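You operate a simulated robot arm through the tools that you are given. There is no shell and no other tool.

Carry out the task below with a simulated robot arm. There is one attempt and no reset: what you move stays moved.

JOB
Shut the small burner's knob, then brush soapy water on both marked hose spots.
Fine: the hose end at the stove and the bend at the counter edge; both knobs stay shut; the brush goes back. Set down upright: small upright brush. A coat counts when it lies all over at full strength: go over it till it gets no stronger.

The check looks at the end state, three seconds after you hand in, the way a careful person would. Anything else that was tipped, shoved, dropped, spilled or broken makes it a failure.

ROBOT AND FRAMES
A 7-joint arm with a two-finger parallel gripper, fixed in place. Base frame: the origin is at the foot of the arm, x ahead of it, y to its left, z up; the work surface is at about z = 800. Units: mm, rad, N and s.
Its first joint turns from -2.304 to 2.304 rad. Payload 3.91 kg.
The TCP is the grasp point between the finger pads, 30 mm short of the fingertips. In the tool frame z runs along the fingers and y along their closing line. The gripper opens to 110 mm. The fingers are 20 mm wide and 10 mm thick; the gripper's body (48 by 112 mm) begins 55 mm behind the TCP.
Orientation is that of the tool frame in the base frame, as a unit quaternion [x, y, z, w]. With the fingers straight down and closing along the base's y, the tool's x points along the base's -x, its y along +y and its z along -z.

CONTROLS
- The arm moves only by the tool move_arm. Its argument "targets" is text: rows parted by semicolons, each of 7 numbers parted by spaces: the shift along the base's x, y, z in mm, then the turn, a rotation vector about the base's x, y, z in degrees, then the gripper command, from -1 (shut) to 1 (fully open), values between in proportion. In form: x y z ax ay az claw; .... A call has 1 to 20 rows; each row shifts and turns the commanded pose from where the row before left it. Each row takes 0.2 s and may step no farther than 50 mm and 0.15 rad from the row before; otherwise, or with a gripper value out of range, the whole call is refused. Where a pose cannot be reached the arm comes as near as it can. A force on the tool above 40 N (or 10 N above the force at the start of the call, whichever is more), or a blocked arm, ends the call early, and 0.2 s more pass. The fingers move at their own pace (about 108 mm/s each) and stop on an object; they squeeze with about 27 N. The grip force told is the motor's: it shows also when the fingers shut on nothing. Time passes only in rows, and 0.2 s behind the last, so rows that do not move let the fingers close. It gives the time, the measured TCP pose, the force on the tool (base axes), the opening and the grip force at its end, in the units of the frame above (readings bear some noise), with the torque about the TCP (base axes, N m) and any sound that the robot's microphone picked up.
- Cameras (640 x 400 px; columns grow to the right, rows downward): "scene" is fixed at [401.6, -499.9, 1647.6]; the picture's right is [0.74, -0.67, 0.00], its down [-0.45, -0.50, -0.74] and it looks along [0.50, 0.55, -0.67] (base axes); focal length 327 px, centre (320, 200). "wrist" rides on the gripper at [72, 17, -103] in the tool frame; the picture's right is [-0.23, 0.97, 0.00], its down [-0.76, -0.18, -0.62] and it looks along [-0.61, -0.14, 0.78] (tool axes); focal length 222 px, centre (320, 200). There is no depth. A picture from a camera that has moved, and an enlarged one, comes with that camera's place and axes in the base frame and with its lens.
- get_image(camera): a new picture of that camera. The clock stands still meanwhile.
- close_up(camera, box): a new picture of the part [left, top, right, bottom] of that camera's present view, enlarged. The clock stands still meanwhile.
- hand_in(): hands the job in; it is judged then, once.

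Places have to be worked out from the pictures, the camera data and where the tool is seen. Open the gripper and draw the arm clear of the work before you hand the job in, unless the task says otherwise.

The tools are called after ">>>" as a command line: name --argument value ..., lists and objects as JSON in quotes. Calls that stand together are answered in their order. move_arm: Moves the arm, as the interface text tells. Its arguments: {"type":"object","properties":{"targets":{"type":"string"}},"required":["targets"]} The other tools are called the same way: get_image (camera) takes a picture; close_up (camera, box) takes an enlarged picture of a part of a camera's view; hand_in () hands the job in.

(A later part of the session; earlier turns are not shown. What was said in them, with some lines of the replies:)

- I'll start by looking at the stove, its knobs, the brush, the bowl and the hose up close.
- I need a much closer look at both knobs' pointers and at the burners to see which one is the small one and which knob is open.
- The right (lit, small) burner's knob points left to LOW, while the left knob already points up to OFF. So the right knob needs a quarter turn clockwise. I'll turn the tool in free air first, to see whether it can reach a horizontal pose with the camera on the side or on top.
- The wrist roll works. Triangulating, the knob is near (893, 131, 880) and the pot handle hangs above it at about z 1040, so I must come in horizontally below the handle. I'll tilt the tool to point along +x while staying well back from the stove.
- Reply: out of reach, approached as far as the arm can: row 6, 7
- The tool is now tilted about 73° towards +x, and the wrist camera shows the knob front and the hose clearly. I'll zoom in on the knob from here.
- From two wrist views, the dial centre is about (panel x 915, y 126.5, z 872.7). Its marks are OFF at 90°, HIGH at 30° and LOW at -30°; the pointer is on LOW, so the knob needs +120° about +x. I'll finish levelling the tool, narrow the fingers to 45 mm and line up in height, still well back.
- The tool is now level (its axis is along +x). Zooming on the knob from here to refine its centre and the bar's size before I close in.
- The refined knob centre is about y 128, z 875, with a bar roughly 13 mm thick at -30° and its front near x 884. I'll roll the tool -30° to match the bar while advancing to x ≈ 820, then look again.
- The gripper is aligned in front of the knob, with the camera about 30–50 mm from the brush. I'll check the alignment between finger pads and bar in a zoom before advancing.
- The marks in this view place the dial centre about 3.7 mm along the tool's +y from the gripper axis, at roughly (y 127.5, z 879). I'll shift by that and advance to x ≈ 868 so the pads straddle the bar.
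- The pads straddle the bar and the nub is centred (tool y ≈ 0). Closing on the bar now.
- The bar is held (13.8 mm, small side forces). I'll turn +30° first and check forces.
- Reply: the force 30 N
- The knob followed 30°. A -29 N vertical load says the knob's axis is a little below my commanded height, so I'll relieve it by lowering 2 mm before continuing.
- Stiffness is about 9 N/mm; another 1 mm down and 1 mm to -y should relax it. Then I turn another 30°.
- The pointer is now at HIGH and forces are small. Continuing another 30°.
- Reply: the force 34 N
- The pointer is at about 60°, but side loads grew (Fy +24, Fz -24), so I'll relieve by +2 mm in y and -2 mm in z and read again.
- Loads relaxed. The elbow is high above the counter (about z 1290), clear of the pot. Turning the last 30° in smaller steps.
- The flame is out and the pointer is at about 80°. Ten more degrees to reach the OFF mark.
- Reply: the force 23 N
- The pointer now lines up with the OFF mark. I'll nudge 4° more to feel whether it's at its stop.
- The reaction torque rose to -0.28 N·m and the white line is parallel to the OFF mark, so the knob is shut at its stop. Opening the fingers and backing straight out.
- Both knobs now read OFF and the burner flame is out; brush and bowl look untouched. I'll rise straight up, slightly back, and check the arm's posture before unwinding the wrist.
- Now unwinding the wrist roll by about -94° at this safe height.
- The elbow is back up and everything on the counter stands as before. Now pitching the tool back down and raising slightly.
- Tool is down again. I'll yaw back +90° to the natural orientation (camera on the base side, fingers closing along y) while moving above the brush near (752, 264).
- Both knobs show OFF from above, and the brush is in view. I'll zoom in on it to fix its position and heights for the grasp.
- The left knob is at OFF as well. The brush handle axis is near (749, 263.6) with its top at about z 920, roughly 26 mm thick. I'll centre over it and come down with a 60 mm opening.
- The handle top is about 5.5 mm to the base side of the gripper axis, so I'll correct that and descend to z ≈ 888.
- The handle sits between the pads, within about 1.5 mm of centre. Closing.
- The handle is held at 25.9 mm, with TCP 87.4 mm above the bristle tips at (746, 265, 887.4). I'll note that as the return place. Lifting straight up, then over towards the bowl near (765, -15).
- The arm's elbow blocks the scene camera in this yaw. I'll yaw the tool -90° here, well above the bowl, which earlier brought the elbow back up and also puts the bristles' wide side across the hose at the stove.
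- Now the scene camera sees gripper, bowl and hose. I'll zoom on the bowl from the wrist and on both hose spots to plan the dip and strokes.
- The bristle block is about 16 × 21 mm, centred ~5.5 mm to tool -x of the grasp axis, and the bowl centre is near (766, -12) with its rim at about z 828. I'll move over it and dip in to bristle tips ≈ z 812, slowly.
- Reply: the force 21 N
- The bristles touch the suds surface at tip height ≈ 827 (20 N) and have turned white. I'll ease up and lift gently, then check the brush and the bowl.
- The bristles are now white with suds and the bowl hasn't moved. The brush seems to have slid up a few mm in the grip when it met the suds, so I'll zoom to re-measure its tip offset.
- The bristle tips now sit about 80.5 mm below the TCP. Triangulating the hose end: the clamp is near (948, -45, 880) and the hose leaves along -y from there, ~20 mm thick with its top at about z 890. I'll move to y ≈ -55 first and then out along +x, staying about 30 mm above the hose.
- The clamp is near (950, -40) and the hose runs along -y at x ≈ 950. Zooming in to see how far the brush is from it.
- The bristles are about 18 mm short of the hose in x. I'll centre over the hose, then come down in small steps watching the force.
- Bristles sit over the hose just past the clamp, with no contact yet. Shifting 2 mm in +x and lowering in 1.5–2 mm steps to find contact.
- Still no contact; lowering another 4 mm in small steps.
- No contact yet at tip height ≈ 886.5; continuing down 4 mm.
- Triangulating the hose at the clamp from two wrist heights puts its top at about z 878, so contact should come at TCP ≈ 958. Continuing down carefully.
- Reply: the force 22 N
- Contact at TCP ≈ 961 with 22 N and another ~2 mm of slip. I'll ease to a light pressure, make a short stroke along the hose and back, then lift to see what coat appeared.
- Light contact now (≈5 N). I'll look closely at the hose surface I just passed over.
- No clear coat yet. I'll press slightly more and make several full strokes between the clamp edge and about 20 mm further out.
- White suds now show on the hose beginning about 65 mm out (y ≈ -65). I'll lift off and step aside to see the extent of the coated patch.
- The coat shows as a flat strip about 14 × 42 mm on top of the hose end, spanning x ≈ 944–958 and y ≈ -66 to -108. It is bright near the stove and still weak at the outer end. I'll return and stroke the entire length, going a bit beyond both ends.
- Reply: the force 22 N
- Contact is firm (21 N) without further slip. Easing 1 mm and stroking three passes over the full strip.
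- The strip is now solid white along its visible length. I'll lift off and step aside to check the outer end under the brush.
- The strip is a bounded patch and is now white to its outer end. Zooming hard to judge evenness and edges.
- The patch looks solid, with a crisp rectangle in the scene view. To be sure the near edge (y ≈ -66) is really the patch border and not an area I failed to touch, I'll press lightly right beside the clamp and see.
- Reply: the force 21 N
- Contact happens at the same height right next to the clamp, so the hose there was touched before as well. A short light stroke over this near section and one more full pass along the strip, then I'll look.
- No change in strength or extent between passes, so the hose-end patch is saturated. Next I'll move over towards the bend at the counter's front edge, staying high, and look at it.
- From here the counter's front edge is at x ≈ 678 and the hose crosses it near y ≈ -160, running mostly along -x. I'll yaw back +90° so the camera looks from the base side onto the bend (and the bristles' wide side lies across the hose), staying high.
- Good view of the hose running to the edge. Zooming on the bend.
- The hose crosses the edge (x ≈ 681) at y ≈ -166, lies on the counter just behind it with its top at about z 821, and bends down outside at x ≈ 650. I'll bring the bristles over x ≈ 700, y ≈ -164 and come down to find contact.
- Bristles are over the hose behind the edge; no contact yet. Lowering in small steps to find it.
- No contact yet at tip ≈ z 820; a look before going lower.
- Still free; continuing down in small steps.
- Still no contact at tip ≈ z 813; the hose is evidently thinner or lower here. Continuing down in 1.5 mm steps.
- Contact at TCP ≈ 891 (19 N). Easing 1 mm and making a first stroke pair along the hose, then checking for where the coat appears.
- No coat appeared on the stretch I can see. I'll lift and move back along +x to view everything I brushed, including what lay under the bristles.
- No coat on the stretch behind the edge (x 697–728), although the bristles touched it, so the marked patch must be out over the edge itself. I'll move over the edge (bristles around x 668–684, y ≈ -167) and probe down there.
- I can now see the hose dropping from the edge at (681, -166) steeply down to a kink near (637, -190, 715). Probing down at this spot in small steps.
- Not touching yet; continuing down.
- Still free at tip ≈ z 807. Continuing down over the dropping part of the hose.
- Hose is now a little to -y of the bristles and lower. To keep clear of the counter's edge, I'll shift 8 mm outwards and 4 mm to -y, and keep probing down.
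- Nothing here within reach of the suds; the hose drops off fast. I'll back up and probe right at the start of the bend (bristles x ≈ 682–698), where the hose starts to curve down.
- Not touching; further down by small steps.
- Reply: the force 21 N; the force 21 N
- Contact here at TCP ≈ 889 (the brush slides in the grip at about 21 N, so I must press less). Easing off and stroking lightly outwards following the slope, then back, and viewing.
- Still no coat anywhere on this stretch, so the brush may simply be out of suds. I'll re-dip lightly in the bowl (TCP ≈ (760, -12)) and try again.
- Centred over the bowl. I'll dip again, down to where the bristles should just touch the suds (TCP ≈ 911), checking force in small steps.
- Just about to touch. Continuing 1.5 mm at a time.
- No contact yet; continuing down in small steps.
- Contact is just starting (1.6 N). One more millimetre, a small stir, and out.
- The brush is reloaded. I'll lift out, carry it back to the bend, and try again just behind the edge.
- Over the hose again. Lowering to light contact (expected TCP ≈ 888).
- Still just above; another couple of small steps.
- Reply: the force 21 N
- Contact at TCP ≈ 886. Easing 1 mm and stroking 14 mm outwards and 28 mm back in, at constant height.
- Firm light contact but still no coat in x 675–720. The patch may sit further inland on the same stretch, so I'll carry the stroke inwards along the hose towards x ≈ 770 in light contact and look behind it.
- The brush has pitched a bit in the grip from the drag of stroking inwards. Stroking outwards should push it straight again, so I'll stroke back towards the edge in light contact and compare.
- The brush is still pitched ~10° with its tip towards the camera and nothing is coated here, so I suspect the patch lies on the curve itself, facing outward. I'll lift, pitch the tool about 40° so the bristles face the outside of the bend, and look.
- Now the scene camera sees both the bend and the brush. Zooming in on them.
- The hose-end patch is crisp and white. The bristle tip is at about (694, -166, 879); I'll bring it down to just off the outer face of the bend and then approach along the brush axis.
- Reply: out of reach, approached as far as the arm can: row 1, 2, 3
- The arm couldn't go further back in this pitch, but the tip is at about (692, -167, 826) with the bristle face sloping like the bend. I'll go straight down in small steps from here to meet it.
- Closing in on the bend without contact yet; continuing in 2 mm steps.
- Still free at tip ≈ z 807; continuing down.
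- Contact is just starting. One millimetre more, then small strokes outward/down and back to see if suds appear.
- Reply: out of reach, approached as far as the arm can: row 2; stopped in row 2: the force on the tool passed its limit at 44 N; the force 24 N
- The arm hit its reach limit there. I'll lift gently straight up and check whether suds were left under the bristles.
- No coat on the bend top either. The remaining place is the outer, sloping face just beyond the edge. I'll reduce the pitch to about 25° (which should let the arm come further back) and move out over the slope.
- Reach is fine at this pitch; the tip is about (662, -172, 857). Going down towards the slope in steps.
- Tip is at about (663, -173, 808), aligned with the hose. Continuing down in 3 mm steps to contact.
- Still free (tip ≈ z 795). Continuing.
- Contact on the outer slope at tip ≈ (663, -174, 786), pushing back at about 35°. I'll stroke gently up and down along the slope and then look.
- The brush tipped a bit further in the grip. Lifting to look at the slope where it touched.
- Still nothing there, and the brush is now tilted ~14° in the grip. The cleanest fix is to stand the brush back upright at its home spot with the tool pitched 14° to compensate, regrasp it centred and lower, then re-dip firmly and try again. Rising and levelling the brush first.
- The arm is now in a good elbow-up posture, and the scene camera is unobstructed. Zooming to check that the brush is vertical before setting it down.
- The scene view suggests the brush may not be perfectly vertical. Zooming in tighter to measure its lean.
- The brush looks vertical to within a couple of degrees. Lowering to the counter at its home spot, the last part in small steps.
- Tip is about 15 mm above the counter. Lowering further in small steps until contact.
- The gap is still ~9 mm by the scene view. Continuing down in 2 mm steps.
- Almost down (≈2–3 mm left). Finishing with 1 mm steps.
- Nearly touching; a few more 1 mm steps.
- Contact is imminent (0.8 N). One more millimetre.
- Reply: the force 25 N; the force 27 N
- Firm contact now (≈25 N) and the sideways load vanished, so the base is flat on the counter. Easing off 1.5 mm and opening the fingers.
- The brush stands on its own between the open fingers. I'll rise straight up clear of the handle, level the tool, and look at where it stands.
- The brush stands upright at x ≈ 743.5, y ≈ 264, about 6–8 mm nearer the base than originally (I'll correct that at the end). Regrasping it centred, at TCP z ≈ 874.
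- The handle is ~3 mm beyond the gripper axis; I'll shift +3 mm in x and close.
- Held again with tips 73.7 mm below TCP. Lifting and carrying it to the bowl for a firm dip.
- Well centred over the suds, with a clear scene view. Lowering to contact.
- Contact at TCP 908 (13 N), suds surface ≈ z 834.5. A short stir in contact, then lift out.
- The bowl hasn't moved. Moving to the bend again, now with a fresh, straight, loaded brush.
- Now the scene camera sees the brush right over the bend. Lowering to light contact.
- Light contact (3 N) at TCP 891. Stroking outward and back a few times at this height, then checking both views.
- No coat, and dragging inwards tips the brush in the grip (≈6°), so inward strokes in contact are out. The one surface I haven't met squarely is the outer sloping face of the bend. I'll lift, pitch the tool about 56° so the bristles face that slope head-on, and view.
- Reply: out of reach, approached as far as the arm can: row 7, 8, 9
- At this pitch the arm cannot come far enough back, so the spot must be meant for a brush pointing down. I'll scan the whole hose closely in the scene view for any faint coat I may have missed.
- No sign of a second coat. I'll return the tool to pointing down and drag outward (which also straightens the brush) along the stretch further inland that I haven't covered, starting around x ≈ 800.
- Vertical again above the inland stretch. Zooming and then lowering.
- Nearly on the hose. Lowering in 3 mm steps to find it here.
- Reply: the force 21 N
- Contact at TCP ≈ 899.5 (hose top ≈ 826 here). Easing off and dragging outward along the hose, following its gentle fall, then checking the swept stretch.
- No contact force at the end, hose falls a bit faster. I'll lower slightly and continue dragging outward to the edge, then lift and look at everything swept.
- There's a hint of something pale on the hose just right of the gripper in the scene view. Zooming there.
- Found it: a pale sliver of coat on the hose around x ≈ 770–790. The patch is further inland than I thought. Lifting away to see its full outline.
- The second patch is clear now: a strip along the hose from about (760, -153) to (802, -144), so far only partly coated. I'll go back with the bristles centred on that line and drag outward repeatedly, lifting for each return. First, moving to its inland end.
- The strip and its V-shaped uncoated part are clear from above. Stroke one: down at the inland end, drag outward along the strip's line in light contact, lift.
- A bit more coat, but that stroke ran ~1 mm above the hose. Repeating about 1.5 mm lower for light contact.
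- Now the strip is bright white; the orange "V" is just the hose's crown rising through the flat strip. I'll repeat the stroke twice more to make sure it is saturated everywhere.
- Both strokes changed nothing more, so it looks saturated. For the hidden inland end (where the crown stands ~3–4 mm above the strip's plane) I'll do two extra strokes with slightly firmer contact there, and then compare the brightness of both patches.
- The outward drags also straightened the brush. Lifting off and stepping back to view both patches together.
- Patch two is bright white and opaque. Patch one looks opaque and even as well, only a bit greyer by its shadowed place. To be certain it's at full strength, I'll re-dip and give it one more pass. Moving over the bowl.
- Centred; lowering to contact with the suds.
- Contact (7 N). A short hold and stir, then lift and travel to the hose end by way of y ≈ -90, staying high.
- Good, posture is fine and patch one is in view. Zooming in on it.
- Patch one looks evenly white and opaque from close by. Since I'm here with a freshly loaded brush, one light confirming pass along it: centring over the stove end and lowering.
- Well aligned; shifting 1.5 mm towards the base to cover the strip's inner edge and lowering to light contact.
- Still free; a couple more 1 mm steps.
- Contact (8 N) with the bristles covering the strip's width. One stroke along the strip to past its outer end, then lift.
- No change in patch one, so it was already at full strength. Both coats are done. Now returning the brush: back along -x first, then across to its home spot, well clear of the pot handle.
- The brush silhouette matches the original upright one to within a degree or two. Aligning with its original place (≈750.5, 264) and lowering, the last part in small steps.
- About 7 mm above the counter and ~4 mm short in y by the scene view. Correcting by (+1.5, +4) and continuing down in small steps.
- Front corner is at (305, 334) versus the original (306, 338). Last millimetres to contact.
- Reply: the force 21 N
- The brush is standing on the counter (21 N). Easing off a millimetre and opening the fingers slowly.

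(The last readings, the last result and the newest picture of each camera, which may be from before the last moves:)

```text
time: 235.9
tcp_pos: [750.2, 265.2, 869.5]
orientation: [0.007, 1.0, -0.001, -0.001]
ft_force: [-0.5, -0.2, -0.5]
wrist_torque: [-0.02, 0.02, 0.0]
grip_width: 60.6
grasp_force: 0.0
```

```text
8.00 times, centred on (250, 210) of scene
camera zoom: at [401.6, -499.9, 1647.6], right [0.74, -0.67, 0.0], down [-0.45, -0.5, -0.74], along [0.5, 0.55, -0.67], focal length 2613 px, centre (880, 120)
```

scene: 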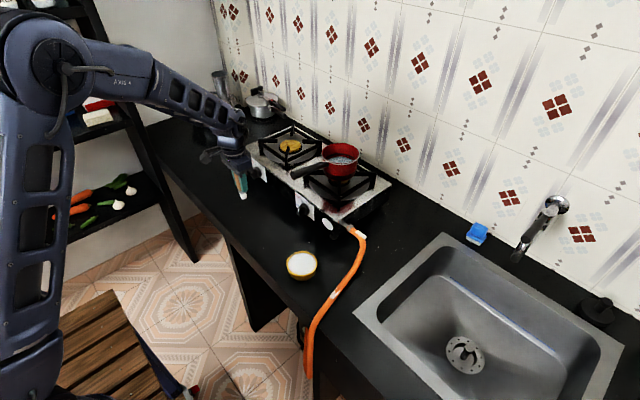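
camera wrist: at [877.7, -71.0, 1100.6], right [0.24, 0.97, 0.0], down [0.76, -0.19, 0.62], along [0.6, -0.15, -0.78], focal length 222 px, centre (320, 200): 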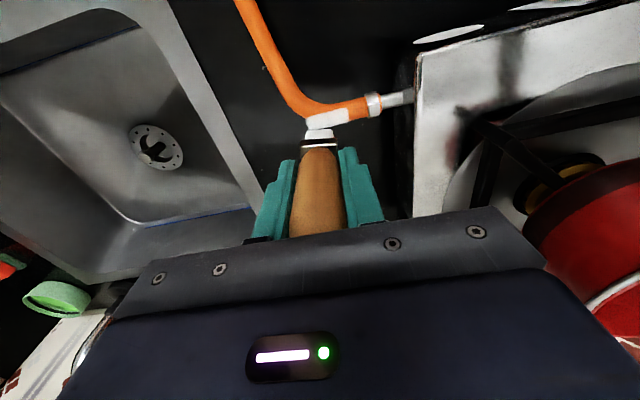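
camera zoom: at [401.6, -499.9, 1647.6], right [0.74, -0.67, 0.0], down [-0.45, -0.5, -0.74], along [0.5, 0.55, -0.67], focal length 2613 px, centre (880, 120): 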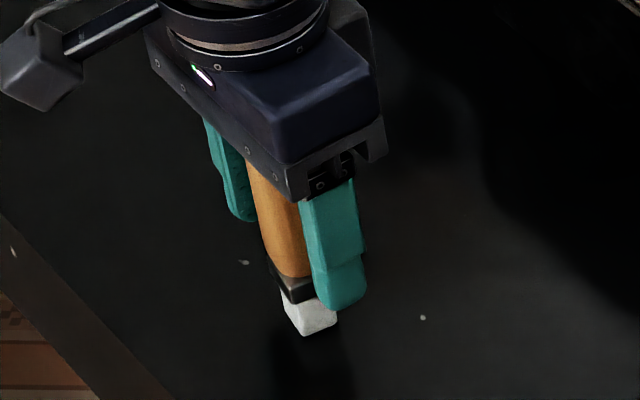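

The brush stands free between the open fingers. Raising straight up slowly, then checking it.

>>> move_arm --targets "0 0 10 0 0 0 0.1;0 0 20 0 0 0 0.1;0 0 35 0 0 0 0.1;0 0 40 0 0 0 0.1;0 0 40 0 0 0 0.1;0 0 40 0 0 0 0.1;-20 0 40 0 0 0 0.1;-30 0 30 0 0 0 0.1;0 0 0 0 0 0 0.1"

>>> get_image --camera "scene"

>>> close_up --camera "scene" --box '[236, 190, 268, 230]'

>>> get_image --camera "wrist"

```text
time: 237.9
tcp_pos: [702.8, 264.9, 1122.5]
orientation: [0.006, 1.0, -0.001, -0.001]
ft_force: [0.4, -0.7, -0.4]
wrist_torque: [-0.01, 0.02, -0.01]
grip_width: 60.3
grasp_force: 0.1
```

```text
taken
```

scene: 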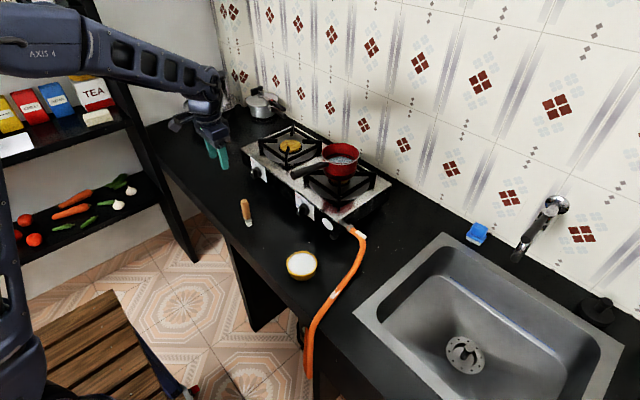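

```text
10.00 times, centred on (252, 210) of scene
camera zoom: at [401.6, -499.9, 1647.6], right [0.74, -0.67, 0.0], down [-0.45, -0.5, -0.74], along [0.5, 0.55, -0.67], focal length 3266 px, centre (1000, 100)
```

zoom: 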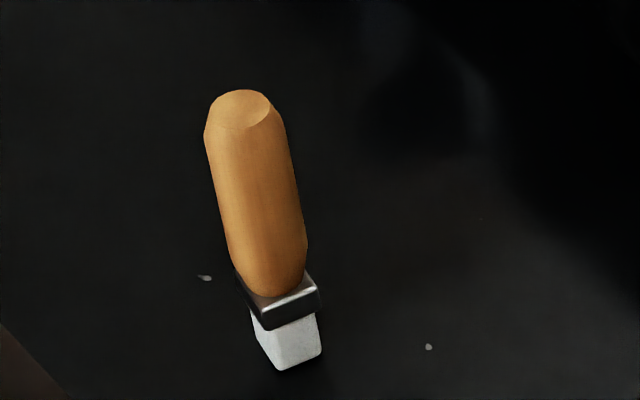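

```text
taken
camera wrist: at [629.2, 282.6, 1225.9], right [0.24, 0.97, 0.0], down [0.76, -0.19, 0.62], along [0.6, -0.15, -0.78], focal length 222 px, centre (320, 200)
```

wrist: 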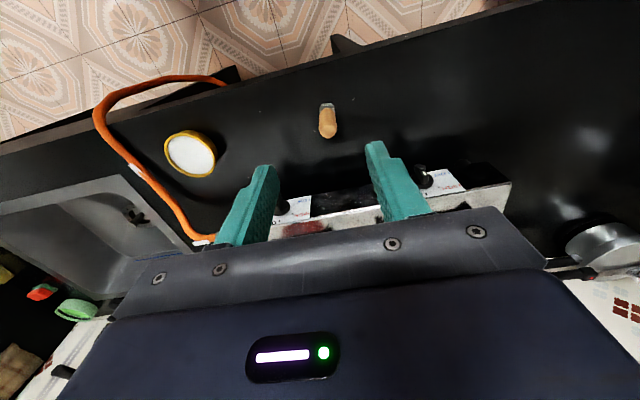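

The brush stands upright exactly where it was (corner at (280, 371) vs (283, 372) originally). Final checks on both knobs, the burners, bowl and both coats.

>>> close_up --camera "scene" --box '[284, 190, 332, 220]'

>>> close_up --camera "scene" --box '[240, 155, 288, 185]'

>>> close_up --camera "scene" --box '[230, 110, 400, 250]'

>>> close_up --camera "scene" --box '[275, 215, 385, 320]'

>>> close_up --camera "wrist" --box '[120, 140, 240, 260]'

```text
13.33 times, centred on (308, 205) of scene
camera zoom: at [401.6, -499.9, 1647.6], right [0.74, -0.67, 0.0], down [-0.45, -0.5, -0.74], along [0.5, 0.55, -0.67], focal length 4355 px, centre (480, 133)
```

zoom: 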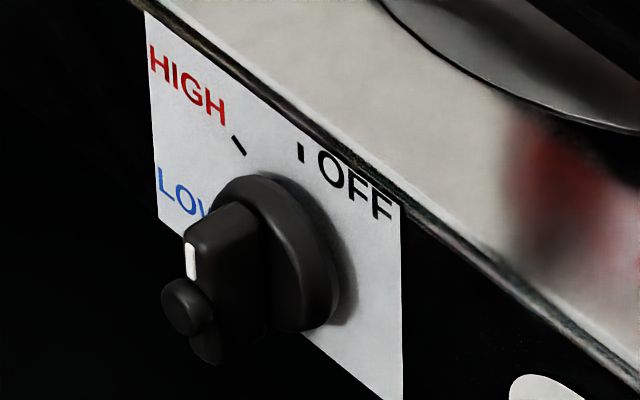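

```text
13.33 times, centred on (264, 170) of scene
camera zoom: at [401.6, -499.9, 1647.6], right [0.74, -0.67, 0.0], down [-0.45, -0.5, -0.74], along [0.5, 0.55, -0.67], focal length 4355 px, centre (1067, 600)
```

zoom: 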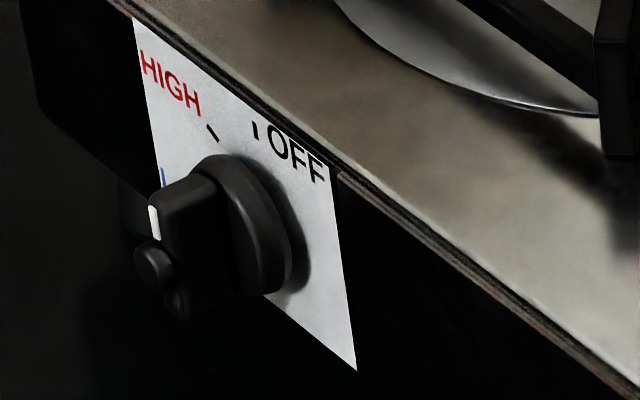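

```text
2.86 times, centred on (315, 180) of scene
camera zoom: at [401.6, -499.9, 1647.6], right [0.74, -0.67, 0.0], down [-0.45, -0.5, -0.74], along [0.5, 0.55, -0.67], focal length 933 px, centre (334, 257)
```

zoom: 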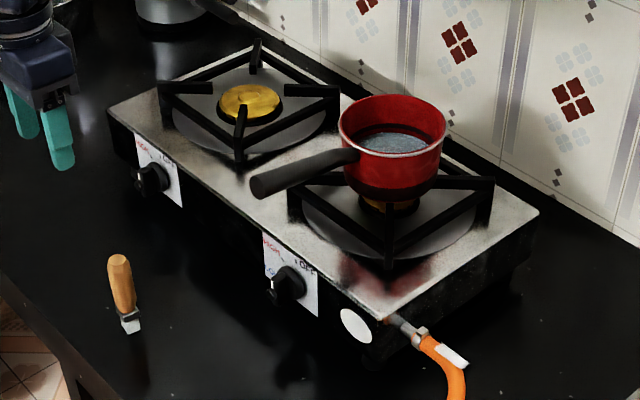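

```text
3.81 times, centred on (330, 268) of scene
camera zoom: at [401.6, -499.9, 1647.6], right [0.74, -0.67, 0.0], down [-0.45, -0.5, -0.74], along [0.5, 0.55, -0.67], focal length 1244 px, centre (282, -57)
```

zoom: 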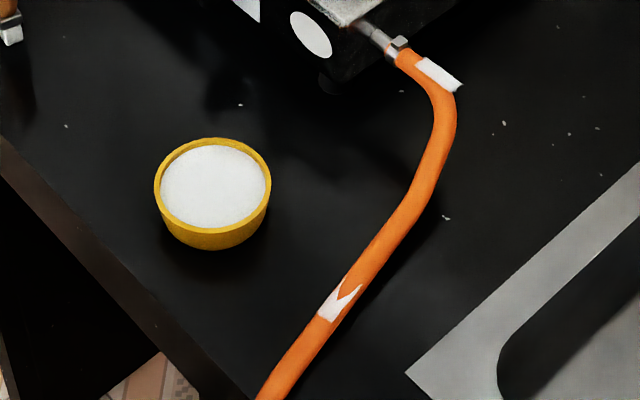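

```text
3.33 times, centred on (180, 200) of wrist
camera zoom: at [629.2, 282.6, 1225.9], right [0.24, 0.97, 0.0], down [0.76, -0.19, 0.62], along [0.6, -0.15, -0.78], focal length 740 px, centre (787, 200)
```

zoom: 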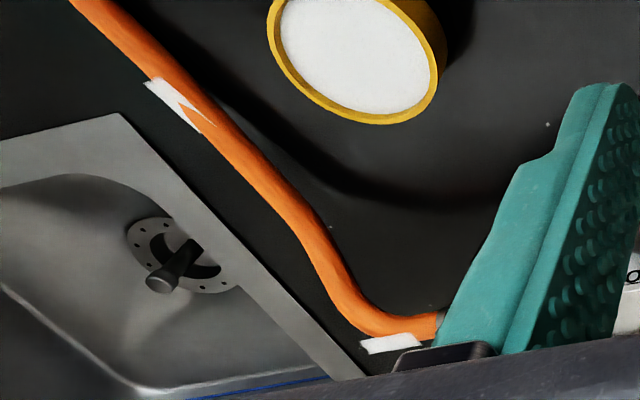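

All is in order: both knobs at OFF and flames out, pot and bowl in their original places, both patches white, and the brush upright at home. I'll open the gripper fully and draw the arm a little higher before handing in.

>>> move_arm --targets "-10 -10 30 0 0 0 0.5;-10 -20 30 0 0 0 1;-10 -20 20 0 0 0 1;0 0 0 0 0 0 1;0 0 0 0 0 0 1"

>>> get_image --camera "scene"

```text
time: 239.1
tcp_pos: [672.2, 218.8, 1203.7]
orientation: [0.006, 1.0, -0.001, 0.0]
ft_force: [0.1, -0.9, 0.5]
wrist_torque: [-0.02, -0.01, -0.02]
grip_width: 110.0
grasp_force: 0.0
```

```text
taken
```

scene: 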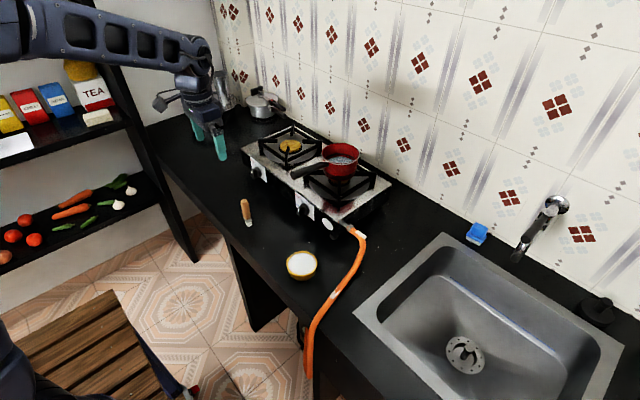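

The arm is clear, the gripper is open, and the scene matches the goal: small burner shut, both hose patches coated, brush upright in its place. Handing in.

>>> hand_in

```text
The job is handed in.
```

I shut the small burner's knob and brushed soapy water on both hose spots. The job is handed in, but I haven't seen the result of the check.

- **Knobs:** I turned the right-hand knob from LOW to OFF and the flame went out. The left knob was already at OFF and I didn't touch it.
- **Hose end at the stove:** this patch is white and even from end to end. A last pass with a freshly dipped brush made it no stronger.
- **Bend at the counter edge:** this spot was further in from the edge than I expected, about 80–120 mm behind it. All of the strip I can see is white and stopped getting stronger. Its inner end lies below the top of the hose, so I couldn't see the coat there. I brushed over that part too.
- **Brush:** it slid and tipped in the gripper while I searched for the second spot. I stood it on the counter once partway through, picked it up again, and finished with it upright within about a millimetre of where it started.
- **Everything else:** the pot and the bowl are where they were. I saw nothing tipped or spilled, and the arm is clear with the gripper open.
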